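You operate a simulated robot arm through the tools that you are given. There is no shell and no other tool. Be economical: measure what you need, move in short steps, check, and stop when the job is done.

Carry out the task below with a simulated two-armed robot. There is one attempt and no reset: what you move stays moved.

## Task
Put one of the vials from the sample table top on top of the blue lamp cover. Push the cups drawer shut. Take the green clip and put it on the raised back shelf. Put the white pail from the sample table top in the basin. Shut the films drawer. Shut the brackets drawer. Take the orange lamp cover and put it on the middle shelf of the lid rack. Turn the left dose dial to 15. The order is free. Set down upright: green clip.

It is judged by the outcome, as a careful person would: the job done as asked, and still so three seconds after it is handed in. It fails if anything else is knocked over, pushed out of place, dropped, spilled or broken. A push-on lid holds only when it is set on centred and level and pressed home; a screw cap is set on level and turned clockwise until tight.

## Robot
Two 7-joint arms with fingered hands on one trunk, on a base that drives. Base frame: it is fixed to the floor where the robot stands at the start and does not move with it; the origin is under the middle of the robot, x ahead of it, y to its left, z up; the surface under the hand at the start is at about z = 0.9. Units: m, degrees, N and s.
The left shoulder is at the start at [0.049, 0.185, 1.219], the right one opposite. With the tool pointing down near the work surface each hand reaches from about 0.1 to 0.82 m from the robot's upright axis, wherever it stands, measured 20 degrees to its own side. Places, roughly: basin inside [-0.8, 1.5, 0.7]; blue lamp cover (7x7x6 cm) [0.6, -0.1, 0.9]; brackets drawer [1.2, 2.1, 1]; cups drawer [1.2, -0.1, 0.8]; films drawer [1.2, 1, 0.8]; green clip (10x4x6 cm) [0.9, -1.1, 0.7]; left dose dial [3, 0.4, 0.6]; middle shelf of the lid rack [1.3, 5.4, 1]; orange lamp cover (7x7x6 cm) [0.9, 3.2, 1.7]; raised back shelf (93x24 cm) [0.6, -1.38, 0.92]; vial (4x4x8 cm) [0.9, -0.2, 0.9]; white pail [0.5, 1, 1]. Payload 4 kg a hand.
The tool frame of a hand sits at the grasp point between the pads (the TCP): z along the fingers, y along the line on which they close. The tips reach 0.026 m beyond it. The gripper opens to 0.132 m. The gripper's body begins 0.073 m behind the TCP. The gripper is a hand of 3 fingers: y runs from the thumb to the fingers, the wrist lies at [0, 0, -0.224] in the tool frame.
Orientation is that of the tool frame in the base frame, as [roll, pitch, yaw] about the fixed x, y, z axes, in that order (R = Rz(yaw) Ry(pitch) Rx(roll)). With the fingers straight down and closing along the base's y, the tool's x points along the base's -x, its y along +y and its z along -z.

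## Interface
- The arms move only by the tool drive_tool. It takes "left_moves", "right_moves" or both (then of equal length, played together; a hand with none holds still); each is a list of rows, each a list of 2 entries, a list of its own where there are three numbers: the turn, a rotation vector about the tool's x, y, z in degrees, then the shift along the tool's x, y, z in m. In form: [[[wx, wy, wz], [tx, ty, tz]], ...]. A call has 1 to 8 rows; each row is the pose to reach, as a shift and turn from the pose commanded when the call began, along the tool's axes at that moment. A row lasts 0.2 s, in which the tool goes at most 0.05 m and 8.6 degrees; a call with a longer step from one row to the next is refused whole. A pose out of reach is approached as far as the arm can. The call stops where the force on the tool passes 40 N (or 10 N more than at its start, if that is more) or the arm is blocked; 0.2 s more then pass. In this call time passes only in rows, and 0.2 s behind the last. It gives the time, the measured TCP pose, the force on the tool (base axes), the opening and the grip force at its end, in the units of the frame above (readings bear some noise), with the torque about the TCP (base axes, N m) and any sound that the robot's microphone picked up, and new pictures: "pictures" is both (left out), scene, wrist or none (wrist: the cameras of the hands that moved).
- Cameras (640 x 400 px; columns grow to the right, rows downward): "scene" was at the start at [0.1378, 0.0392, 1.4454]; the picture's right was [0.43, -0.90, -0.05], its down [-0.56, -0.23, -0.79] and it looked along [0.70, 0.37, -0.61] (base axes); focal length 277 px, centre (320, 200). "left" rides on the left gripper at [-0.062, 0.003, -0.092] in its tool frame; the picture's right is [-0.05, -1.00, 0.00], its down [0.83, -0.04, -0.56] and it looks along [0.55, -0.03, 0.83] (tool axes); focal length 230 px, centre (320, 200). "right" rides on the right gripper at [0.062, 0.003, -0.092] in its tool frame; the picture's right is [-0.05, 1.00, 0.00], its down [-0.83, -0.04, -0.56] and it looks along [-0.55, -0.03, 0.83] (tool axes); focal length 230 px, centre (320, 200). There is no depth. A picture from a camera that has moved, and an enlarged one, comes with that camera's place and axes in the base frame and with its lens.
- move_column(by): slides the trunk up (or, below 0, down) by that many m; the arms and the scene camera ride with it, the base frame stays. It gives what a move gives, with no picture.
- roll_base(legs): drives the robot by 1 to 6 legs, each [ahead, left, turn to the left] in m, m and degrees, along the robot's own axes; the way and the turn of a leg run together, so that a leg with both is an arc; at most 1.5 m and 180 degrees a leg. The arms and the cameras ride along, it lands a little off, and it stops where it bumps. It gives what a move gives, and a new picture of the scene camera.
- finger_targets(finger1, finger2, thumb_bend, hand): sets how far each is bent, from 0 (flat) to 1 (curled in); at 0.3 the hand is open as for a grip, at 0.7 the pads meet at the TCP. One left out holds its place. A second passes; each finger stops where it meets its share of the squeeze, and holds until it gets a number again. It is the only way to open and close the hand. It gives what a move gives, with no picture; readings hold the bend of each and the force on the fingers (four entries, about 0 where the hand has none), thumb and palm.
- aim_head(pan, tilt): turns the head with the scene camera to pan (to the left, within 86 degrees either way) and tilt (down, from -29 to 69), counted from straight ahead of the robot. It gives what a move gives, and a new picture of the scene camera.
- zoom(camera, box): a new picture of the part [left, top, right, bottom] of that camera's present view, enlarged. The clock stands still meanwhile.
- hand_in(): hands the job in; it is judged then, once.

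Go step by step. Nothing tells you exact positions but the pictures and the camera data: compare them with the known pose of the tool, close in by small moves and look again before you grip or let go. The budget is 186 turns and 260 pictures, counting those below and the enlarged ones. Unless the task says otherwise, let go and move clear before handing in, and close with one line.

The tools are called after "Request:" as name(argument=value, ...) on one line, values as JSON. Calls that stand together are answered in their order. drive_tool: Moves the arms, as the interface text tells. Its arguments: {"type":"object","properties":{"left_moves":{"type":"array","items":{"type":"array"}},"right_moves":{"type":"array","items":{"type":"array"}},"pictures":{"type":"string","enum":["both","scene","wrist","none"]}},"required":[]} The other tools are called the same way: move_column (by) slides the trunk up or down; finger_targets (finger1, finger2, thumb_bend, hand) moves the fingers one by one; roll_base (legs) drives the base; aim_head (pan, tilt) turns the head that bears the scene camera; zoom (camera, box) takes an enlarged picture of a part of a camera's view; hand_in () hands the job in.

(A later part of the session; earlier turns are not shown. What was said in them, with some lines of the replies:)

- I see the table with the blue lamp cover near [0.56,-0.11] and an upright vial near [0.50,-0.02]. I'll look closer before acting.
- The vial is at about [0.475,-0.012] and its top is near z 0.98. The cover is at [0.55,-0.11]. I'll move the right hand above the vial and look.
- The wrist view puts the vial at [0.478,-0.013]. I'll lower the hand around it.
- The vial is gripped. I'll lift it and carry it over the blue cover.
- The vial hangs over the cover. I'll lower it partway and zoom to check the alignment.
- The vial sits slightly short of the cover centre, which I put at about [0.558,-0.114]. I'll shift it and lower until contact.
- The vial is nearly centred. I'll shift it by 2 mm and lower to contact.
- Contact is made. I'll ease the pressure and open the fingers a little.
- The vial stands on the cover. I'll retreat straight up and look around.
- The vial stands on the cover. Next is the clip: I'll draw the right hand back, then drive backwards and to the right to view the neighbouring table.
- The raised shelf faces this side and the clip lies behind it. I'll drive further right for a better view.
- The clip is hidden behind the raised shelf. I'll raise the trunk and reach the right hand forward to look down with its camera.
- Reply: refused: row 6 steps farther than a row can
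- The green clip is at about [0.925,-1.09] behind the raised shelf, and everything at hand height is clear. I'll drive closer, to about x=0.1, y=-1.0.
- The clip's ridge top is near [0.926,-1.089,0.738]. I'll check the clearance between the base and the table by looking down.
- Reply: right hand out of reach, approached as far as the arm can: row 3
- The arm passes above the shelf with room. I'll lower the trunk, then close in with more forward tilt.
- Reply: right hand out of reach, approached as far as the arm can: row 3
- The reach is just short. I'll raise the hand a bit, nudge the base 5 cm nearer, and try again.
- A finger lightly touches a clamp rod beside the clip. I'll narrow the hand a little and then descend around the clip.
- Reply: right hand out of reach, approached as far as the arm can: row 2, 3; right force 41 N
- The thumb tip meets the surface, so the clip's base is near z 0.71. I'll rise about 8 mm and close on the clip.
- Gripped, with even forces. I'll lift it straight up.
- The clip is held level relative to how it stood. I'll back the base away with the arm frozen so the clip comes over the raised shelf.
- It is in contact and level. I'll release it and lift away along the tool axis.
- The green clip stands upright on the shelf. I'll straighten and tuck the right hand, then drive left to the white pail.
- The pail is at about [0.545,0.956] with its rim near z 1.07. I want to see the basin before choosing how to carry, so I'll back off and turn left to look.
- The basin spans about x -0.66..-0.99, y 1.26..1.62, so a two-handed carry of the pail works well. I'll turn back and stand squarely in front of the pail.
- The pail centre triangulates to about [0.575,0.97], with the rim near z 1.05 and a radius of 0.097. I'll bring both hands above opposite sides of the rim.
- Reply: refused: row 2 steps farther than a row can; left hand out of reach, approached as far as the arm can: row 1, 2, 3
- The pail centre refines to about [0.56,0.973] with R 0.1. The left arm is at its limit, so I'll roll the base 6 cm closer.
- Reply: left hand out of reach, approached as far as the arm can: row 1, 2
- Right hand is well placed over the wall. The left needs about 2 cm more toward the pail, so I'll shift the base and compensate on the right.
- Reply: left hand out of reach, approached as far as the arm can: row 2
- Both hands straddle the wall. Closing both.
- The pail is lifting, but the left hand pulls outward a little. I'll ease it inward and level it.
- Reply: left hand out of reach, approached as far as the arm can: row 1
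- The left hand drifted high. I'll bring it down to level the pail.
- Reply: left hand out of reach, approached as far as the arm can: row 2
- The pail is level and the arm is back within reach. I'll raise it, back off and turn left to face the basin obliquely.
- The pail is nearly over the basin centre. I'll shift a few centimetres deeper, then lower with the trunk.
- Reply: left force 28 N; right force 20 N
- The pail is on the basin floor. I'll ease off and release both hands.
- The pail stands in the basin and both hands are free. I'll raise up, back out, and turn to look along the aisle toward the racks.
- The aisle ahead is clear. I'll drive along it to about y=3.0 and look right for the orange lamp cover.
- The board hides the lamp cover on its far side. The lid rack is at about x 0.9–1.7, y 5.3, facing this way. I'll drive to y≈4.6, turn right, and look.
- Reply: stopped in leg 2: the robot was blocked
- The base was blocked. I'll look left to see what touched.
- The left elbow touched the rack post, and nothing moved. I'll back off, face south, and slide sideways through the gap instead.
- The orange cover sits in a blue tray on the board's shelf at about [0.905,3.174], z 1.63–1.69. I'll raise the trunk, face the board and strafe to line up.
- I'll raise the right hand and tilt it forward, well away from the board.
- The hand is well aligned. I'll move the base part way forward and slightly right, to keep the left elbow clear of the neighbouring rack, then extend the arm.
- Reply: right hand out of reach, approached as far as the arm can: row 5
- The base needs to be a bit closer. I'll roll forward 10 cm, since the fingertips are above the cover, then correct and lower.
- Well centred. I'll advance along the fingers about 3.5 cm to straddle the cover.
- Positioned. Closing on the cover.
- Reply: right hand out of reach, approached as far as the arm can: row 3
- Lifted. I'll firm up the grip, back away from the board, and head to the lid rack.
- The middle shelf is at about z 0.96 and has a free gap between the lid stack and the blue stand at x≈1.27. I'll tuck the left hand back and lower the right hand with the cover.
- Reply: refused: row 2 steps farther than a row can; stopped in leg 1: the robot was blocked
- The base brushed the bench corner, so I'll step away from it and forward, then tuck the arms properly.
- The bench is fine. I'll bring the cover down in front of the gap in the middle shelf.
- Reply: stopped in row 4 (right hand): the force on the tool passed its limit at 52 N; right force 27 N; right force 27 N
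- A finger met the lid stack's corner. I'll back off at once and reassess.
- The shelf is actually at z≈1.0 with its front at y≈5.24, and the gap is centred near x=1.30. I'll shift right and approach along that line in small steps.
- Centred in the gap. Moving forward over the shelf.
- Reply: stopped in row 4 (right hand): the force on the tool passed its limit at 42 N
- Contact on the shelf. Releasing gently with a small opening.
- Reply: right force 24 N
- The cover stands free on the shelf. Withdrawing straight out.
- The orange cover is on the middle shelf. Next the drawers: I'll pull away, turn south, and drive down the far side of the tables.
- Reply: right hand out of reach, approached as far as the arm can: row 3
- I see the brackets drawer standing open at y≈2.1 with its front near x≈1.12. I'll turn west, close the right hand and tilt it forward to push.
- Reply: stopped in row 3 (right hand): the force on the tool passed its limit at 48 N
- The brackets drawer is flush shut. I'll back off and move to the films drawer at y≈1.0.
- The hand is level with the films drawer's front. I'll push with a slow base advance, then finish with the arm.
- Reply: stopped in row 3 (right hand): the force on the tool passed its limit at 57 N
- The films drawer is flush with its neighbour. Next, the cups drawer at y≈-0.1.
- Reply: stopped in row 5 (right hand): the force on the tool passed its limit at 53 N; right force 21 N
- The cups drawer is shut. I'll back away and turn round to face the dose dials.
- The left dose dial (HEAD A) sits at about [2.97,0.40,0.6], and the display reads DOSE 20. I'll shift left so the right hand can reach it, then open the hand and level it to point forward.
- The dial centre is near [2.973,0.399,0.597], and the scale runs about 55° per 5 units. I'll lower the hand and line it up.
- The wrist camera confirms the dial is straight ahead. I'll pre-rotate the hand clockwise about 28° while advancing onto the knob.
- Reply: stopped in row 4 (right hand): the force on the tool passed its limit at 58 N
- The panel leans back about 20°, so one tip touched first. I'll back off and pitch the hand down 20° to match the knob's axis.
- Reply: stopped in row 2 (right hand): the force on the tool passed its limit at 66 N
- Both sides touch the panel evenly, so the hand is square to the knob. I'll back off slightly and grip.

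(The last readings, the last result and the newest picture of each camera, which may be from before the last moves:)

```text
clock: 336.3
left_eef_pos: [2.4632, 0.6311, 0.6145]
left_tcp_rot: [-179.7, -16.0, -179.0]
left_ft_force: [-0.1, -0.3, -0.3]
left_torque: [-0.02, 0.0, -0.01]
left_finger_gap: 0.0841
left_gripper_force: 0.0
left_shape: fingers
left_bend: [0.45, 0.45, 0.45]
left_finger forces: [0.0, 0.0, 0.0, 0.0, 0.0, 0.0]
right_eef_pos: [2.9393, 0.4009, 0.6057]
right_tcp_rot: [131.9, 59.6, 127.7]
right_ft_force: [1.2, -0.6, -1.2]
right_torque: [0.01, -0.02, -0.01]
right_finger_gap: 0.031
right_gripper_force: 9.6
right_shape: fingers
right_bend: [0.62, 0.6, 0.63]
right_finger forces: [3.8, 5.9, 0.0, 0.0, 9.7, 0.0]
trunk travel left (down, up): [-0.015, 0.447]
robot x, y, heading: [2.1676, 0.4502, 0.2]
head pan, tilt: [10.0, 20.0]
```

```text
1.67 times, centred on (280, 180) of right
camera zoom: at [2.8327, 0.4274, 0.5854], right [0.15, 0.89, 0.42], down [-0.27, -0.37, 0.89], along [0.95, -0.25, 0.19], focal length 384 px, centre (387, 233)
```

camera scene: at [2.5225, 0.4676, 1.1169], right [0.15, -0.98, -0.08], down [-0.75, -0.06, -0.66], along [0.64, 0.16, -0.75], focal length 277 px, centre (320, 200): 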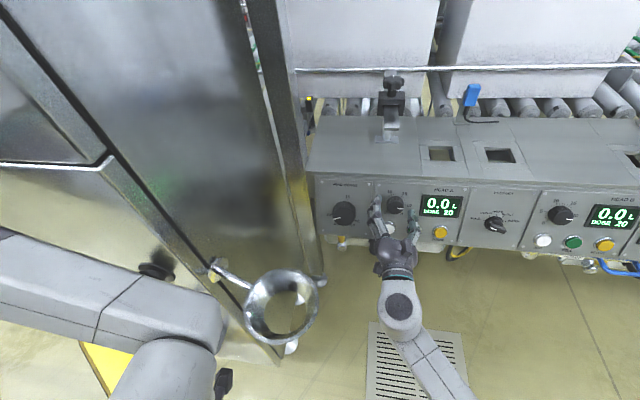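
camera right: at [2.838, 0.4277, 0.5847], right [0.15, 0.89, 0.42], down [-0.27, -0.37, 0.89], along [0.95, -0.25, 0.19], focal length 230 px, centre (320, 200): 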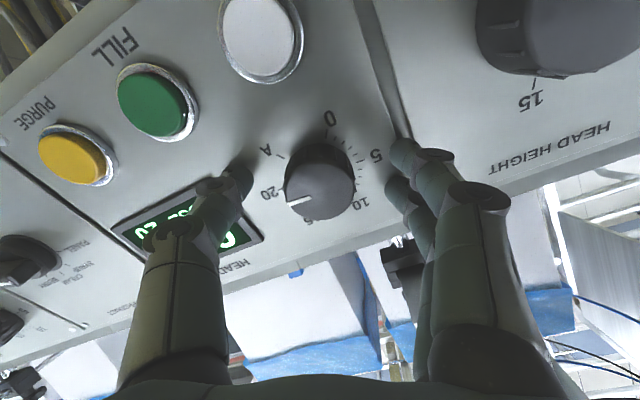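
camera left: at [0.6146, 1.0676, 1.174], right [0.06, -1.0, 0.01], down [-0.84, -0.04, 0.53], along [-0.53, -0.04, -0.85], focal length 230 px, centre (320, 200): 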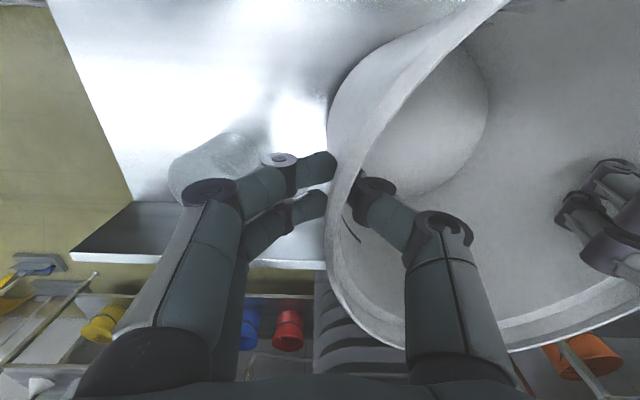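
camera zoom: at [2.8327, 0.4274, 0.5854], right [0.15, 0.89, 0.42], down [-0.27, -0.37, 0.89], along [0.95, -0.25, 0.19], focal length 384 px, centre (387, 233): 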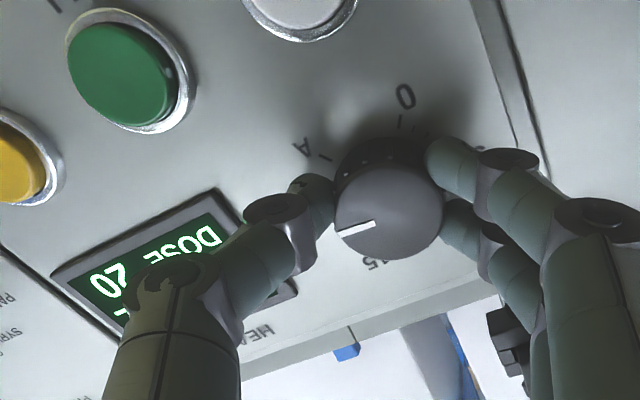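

Gripped. Turning counter-clockwise by 40° first, then reading the display.

Request:
drive_tool(right_moves=[[[0, 0, -8], [0, 0, 0]], [[0, 0, -16], [0, 0, 0]], [[0, 0, -24], [0, 0, 0]], [[0, 0, -32], [0, 0, 0]], [[0, 0, -40], [0, 0, 0]]], pictures="none")

Request:
zoom(camera="scene", box=[340, 170, 480, 260])

```text
clock: 337.5
left_eef_pos: [2.4636, 0.6311, 0.615]
left_tcp_rot: [-179.7, -16.0, -179.0]
left_ft_force: [0.3, 0.0, 0.0]
left_torque: [-0.01, -0.06, 0.0]
left_finger_gap: 0.0842
left_gripper_force: 0.1
left_shape: fingers
left_bend: [0.45, 0.45, 0.45]
left_finger forces: [0.0, 0.0, 0.0, 0.1, 0.0, 0.0]
right_eef_pos: [2.9387, 0.4, 0.6046]
right_tcp_rot: [-141.8, 64.4, -138.9]
right_ft_force: [-0.6, -6.4, -5.1]
right_torque: [-0.02, 0.11, -0.23]
right_finger_gap: 0.0314
right_gripper_force: 10.3
right_shape: fingers
right_bend: [0.63, 0.61, 0.63]
right_finger forces: [3.7, 4.3, 0.1, 0.1, 12.9, 0.0]
trunk travel left (down, up): [-0.015, 0.447]
robot x, y, heading: [2.1701, 0.4499, 0.2]
head pan, tilt: [10.0, 20.0]
```

```text
4.44 times, centred on (410, 215) of scene
camera zoom: at [2.5238, 0.4669, 1.1163], right [0.15, -0.98, -0.08], down [-0.75, -0.06, -0.66], along [0.64, 0.16, -0.75], focal length 1232 px, centre (-80, 133)
```

zoom: 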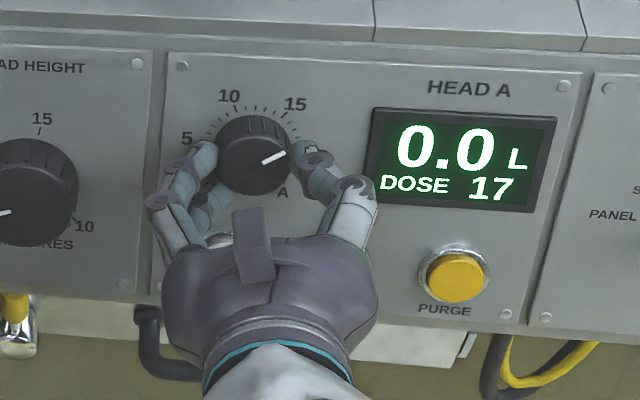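

The display shows 17. Turning further in small steps.

Request:
drive_tool(right_moves=[[[0, 0, -8], [0, 0, 0]], [[0, 0, -15], [0, 0, 0]]], pictures="none")

Request:
zoom(camera="scene", box=[340, 170, 480, 260])

```text
clock: 338.1
left_eef_pos: [2.4636, 0.6318, 0.6156]
left_tcp_rot: [-179.8, -15.9, -179.0]
left_ft_force: [0.0, -1.0, 0.4]
left_torque: [-0.01, 0.0, 0.02]
left_finger_gap: 0.0843
left_gripper_force: 0.1
left_shape: fingers
left_bend: [0.45, 0.45, 0.45]
left_finger forces: [0.0, 0.0, 0.1, 0.0, 0.0, 0.0]
right_eef_pos: [2.9389, 0.3989, 0.605]
right_tcp_rot: [-124.5, 53.3, -119.0]
right_ft_force: [-0.9, -10.3, -4.0]
right_torque: [-0.08, 0.07, -0.27]
right_finger_gap: 0.0313
right_gripper_force: 11.3
right_shape: fingers
right_bend: [0.64, 0.61, 0.63]
right_finger forces: [4.0, 3.8, 0.0, 0.1, 14.1, 0.0]
trunk travel left (down, up): [-0.015, 0.447]
robot x, y, heading: [2.1691, 0.4483, 0.1]
head pan, tilt: [10.0, 20.0]
```

```text
4.44 times, centred on (410, 215) of scene
camera zoom: at [2.5237, 0.4666, 1.1164], right [0.15, -0.98, -0.08], down [-0.75, -0.06, -0.66], along [0.64, 0.16, -0.75], focal length 1232 px, centre (-80, 133)
```

zoom: 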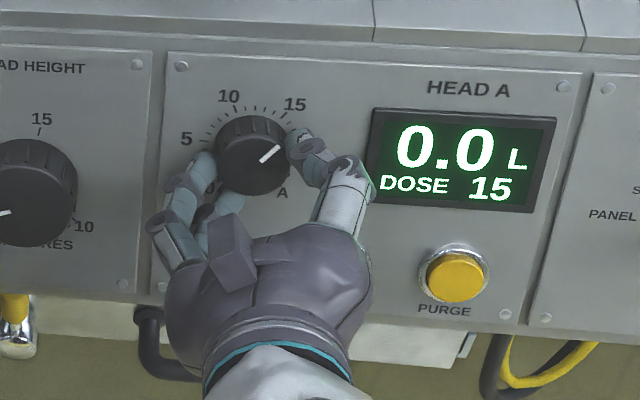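

It reads 15, though probably a bit on the high side. I'll nudge 3° more and recheck.

Request:
drive_tool(right_moves=[[[0, 0, -3], [0, 0, 0]]], pictures="none")

Request:
finger_targets(hand="right", finger1=0.47, finger2=0.47, thumb_bend=0.47)

Request:
zoom(camera="scene", box=[370, 180, 470, 230])

```text
clock: 338.5
left_eef_pos: [2.4637, 0.6303, 0.6154]
left_tcp_rot: [-179.8, -16.1, -179.0]
left_ft_force: [0.8, 0.8, 0.2]
left_torque: [0.01, 0.0, 0.0]
left_finger_gap: 0.0844
left_gripper_force: 0.0
left_shape: fingers
left_bend: [0.45, 0.45, 0.45]
left_finger forces: [0.0, 0.0, 0.1, 0.0, 0.0, 0.0]
right_eef_pos: [2.9375, 0.3994, 0.6052]
right_tcp_rot: [-122.3, 50.9, -116.3]
right_ft_force: [0.6, -11.4, -3.7]
right_torque: [-0.06, 0.03, -0.3]
right_finger_gap: 0.0313
right_gripper_force: 10.9
right_shape: fingers
right_bend: [0.64, 0.62, 0.63]
right_finger forces: [3.7, 3.8, 0.0, 0.0, 14.5, 0.0]
trunk travel left (down, up): [-0.015, 0.447]
robot x, y, heading: [2.1714, 0.4508, 0.2]
head pan, tilt: [10.0, 20.0]
```

```text
clock: 339.5
left_eef_pos: [2.4631, 0.6315, 0.6153]
left_tcp_rot: [-179.8, -16.0, -179.1]
left_ft_force: [0.1, 0.2, -1.2]
left_torque: [0.0, 0.0, -0.03]
left_finger_gap: 0.0845
left_gripper_force: 0.1
left_shape: fingers
left_bend: [0.45, 0.45, 0.45]
left_finger forces: [0.0, 0.0, 0.0, 0.1, 0.1, 0.0]
right_eef_pos: [2.9384, 0.401, 0.6058]
right_tcp_rot: [-122.4, 51.0, -116.2]
right_ft_force: [0.0, 0.1, 0.1]
right_torque: [0.0, -0.01, 0.03]
right_finger_gap: 0.0771
right_gripper_force: 0.1
right_shape: fingers
right_bend: [0.47, 0.47, 0.47]
right_finger forces: [0.0, 0.0, 0.1, 0.0, 0.0, 0.0]
trunk travel left (down, up): [-0.015, 0.447]
robot x, y, heading: [2.1702, 0.4481, 0.3]
head pan, tilt: [10.0, 20.0]
```

```text
6.40 times, centred on (420, 205) of scene
camera zoom: at [2.5233, 0.4676, 1.1166], right [0.15, -0.98, -0.08], down [-0.75, -0.06, -0.66], along [0.64, 0.16, -0.75], focal length 1774 px, centre (-320, 168)
```

zoom: 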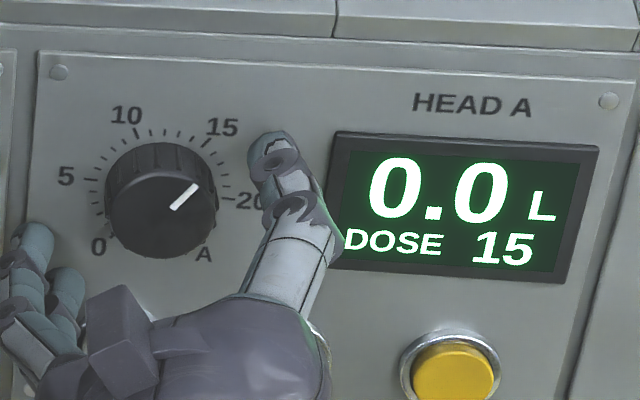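

The dial reads DOSE 15 with the pointer on the mark. I'll withdraw the hand, then turn to verify the vial still stands after the drawer pushes.

Request:
drive_tool(right_moves=[[[0, 0, 0], [0, 0, -0.04]], [[0, 0, 0], [0, 0, -0.08]], [[0, 0, 0], [0, 0, -0.12]]], pictures="scene")

Request:
roll_base(legs=[[-0.25, 0, 0], [0, 0, -150]])

Request:
move_column(by=0.25)

Request:
aim_head(pan=0, tilt=20)

```text
clock: 340.3
left_eef_pos: [2.4632, 0.6313, 0.6167]
left_tcp_rot: [-179.7, -16.0, -179.1]
left_ft_force: [-1.3, -0.5, -0.4]
left_torque: [-0.02, -0.01, 0.0]
left_finger_gap: 0.0845
left_gripper_force: 0.2
left_shape: fingers
left_bend: [0.45, 0.45, 0.45]
left_finger forces: [0.0, 0.0, 0.0, 0.0, 0.0, 0.0]
right_eef_pos: [2.8229, 0.3992, 0.6474]
right_tcp_rot: [-122.2, 51.1, -116.1]
right_ft_force: [0.4, 0.3, 0.0]
right_torque: [0.02, 0.0, -0.03]
right_finger_gap: 0.0773
right_gripper_force: 0.1
right_shape: fingers
right_bend: [0.47, 0.47, 0.47]
right_finger forces: [0.1, 0.0, 0.0, 0.0, 0.2, 0.0]
trunk travel left (down, up): [-0.015, 0.447]
robot x, y, heading: [2.1674, 0.4497, 0.2]
head pan, tilt: [10.0, 20.0]
camera scene: at [2.5227, 0.4676, 1.1169], right [0.15, -0.98, -0.08], down [-0.75, -0.06, -0.66], along [0.64, 0.16, -0.75], focal length 277 px, centre (320, 200)
```

scene: 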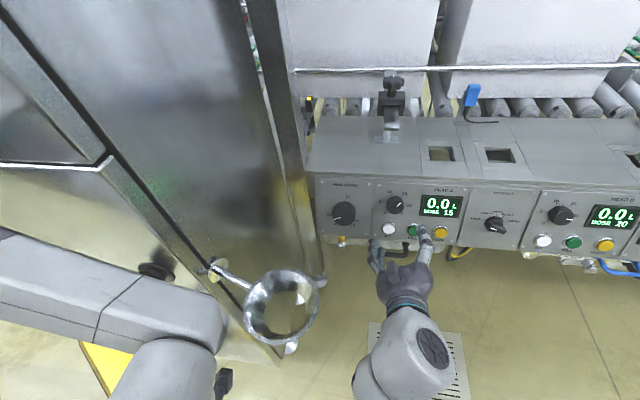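

```text
clock: 348.4
left_eef_pos: [1.7415, 0.1502, 0.6158]
left_tcp_rot: [-179.7, -15.9, 29.3]
left_ft_force: [0.4, -0.3, 0.6]
left_torque: [-0.01, -0.01, 0.0]
left_finger_gap: 0.0845
left_gripper_force: 0.1
left_shape: fingers
left_bend: [0.45, 0.45, 0.45]
left_finger forces: [0.0, 0.0, 0.0, 0.1, 0.0, 0.0]
right_eef_pos: [1.3153, 0.1845, 0.6467]
right_tcp_rot: [-122.4, 51.0, 92.1]
right_ft_force: [0.5, -0.2, 0.2]
right_torque: [0.01, -0.01, -0.02]
right_finger_gap: 0.0772
right_gripper_force: 0.1
right_shape: fingers
right_bend: [0.47, 0.47, 0.47]
right_finger forces: [0.0, 0.0, 0.1, 0.0, 0.0, 0.0]
trunk travel left (down, up): [-0.015, 0.447]
robot x, y, heading: [1.9152, 0.449, -151.8]
head pan, tilt: [10.0, 20.0]
camera scene: at [1.6132, 0.2678, 1.1166], right [-0.6, 0.79, -0.08], down [0.63, 0.41, -0.66], along [-0.49, -0.45, -0.75], focal length 277 px, centre (320, 200)
```

scene: 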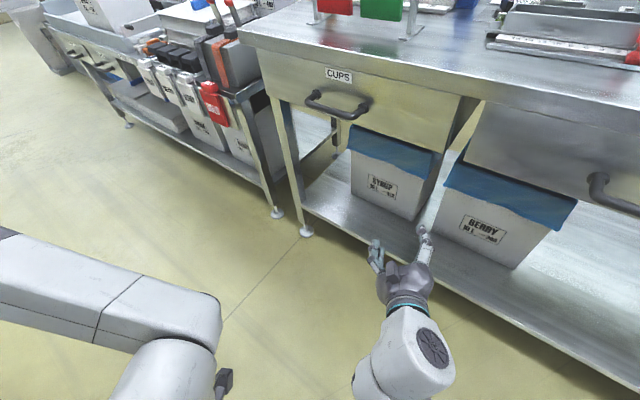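

```text
clock: 350.9
left_eef_pos: [1.7418, 0.1513, 0.8656]
left_tcp_rot: [-179.7, -16.0, 29.2]
left_ft_force: [-0.3, -0.1, -0.2]
left_torque: [-0.03, 0.0, -0.02]
left_finger_gap: 0.0841
left_gripper_force: 0.1
left_shape: fingers
left_bend: [0.45, 0.45, 0.45]
left_finger forces: [0.0, 0.1, 0.1, 0.0, 0.1, 0.0]
right_eef_pos: [1.3142, 0.1855, 0.8954]
right_tcp_rot: [-122.4, 50.9, 92.1]
right_ft_force: [0.4, -0.2, -0.2]
right_torque: [0.03, 0.01, 0.0]
right_finger_gap: 0.0775
right_gripper_force: 0.0
right_shape: fingers
right_bend: [0.47, 0.47, 0.47]
right_finger forces: [0.0, 0.0, 0.0, 0.1, 0.1, 0.1]
trunk travel left (down, up): [-0.265, 0.197]
robot x, y, heading: [1.9152, 0.4504, -151.7]
head pan, tilt: [10.0, 20.0]
```

```text
clock: 351.6
left_eef_pos: [1.7418, 0.1523, 0.8665]
left_tcp_rot: [-179.7, -16.0, 29.2]
left_ft_force: [-0.1, 0.5, -0.7]
left_torque: [-0.01, -0.02, -0.03]
left_finger_gap: 0.084
left_gripper_force: 0.0
left_shape: fingers
left_bend: [0.45, 0.45, 0.45]
left_finger forces: [0.0, 0.0, 0.0, 0.0, 0.0, 0.0]
right_eef_pos: [1.3159, 0.1854, 0.8975]
right_tcp_rot: [-122.3, 50.9, 92.2]
right_ft_force: [0.3, 0.0, -0.2]
right_torque: [0.02, 0.0, -0.03]
right_finger_gap: 0.0773
right_gripper_force: 0.0
right_shape: fingers
right_bend: [0.47, 0.47, 0.47]
right_finger forces: [0.0, 0.0, 0.0, 0.0, 0.0, 0.0]
trunk travel left (down, up): [-0.265, 0.197]
robot x, y, heading: [1.9161, 0.4499, -151.6]
head pan, tilt: [0.0, 20.0]
camera scene: at [1.7914, 0.3822, 1.4796], right [-0.48, 0.88, 0.0], down [0.38, 0.21, -0.9], along [-0.79, -0.43, -0.43], focal length 277 px, centre (320, 200)
```

scene: 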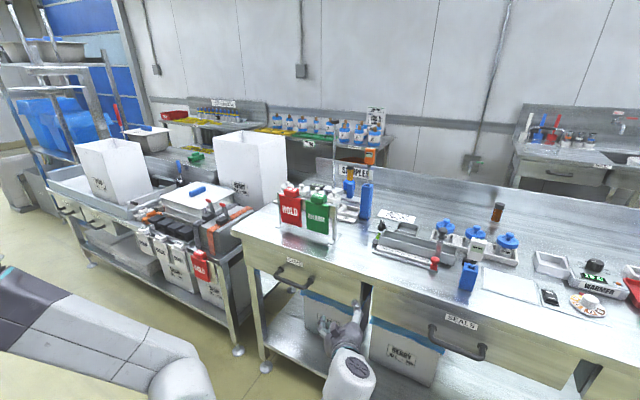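

Request:
zoom(camera="scene", box=[180, 130, 400, 250])

```text
2.91 times, centred on (290, 190) of scene
camera zoom: at [1.7914, 0.3822, 1.4796], right [-0.48, 0.88, 0.0], down [0.38, 0.21, -0.9], along [-0.79, -0.43, -0.43], focal length 806 px, centre (407, 229)
```

zoom: 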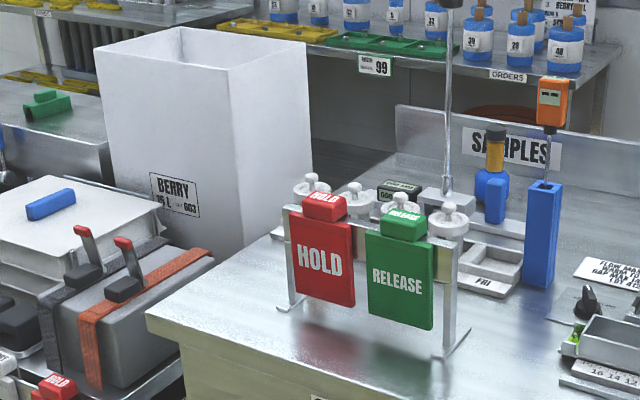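

The vial still stands on the blue cover, the green clip is upright on the raised shelf, and the drawers are shut. Both hands are clear, so I'm handing in.

Request:
hand_in()

```text
The job is handed in.
```

All eight tasks are done and handed in. The vial, the green clip and the cups drawer were still in place in the last look. The other two drawers, the pail, the lamp cover and the dial (15) looked right when I left them. On the way, a finger pressed the lid stack on the rack and the robot brushed the lid rack's post and the corner of the bench by the tool board. I saw nothing out of place afterwards.
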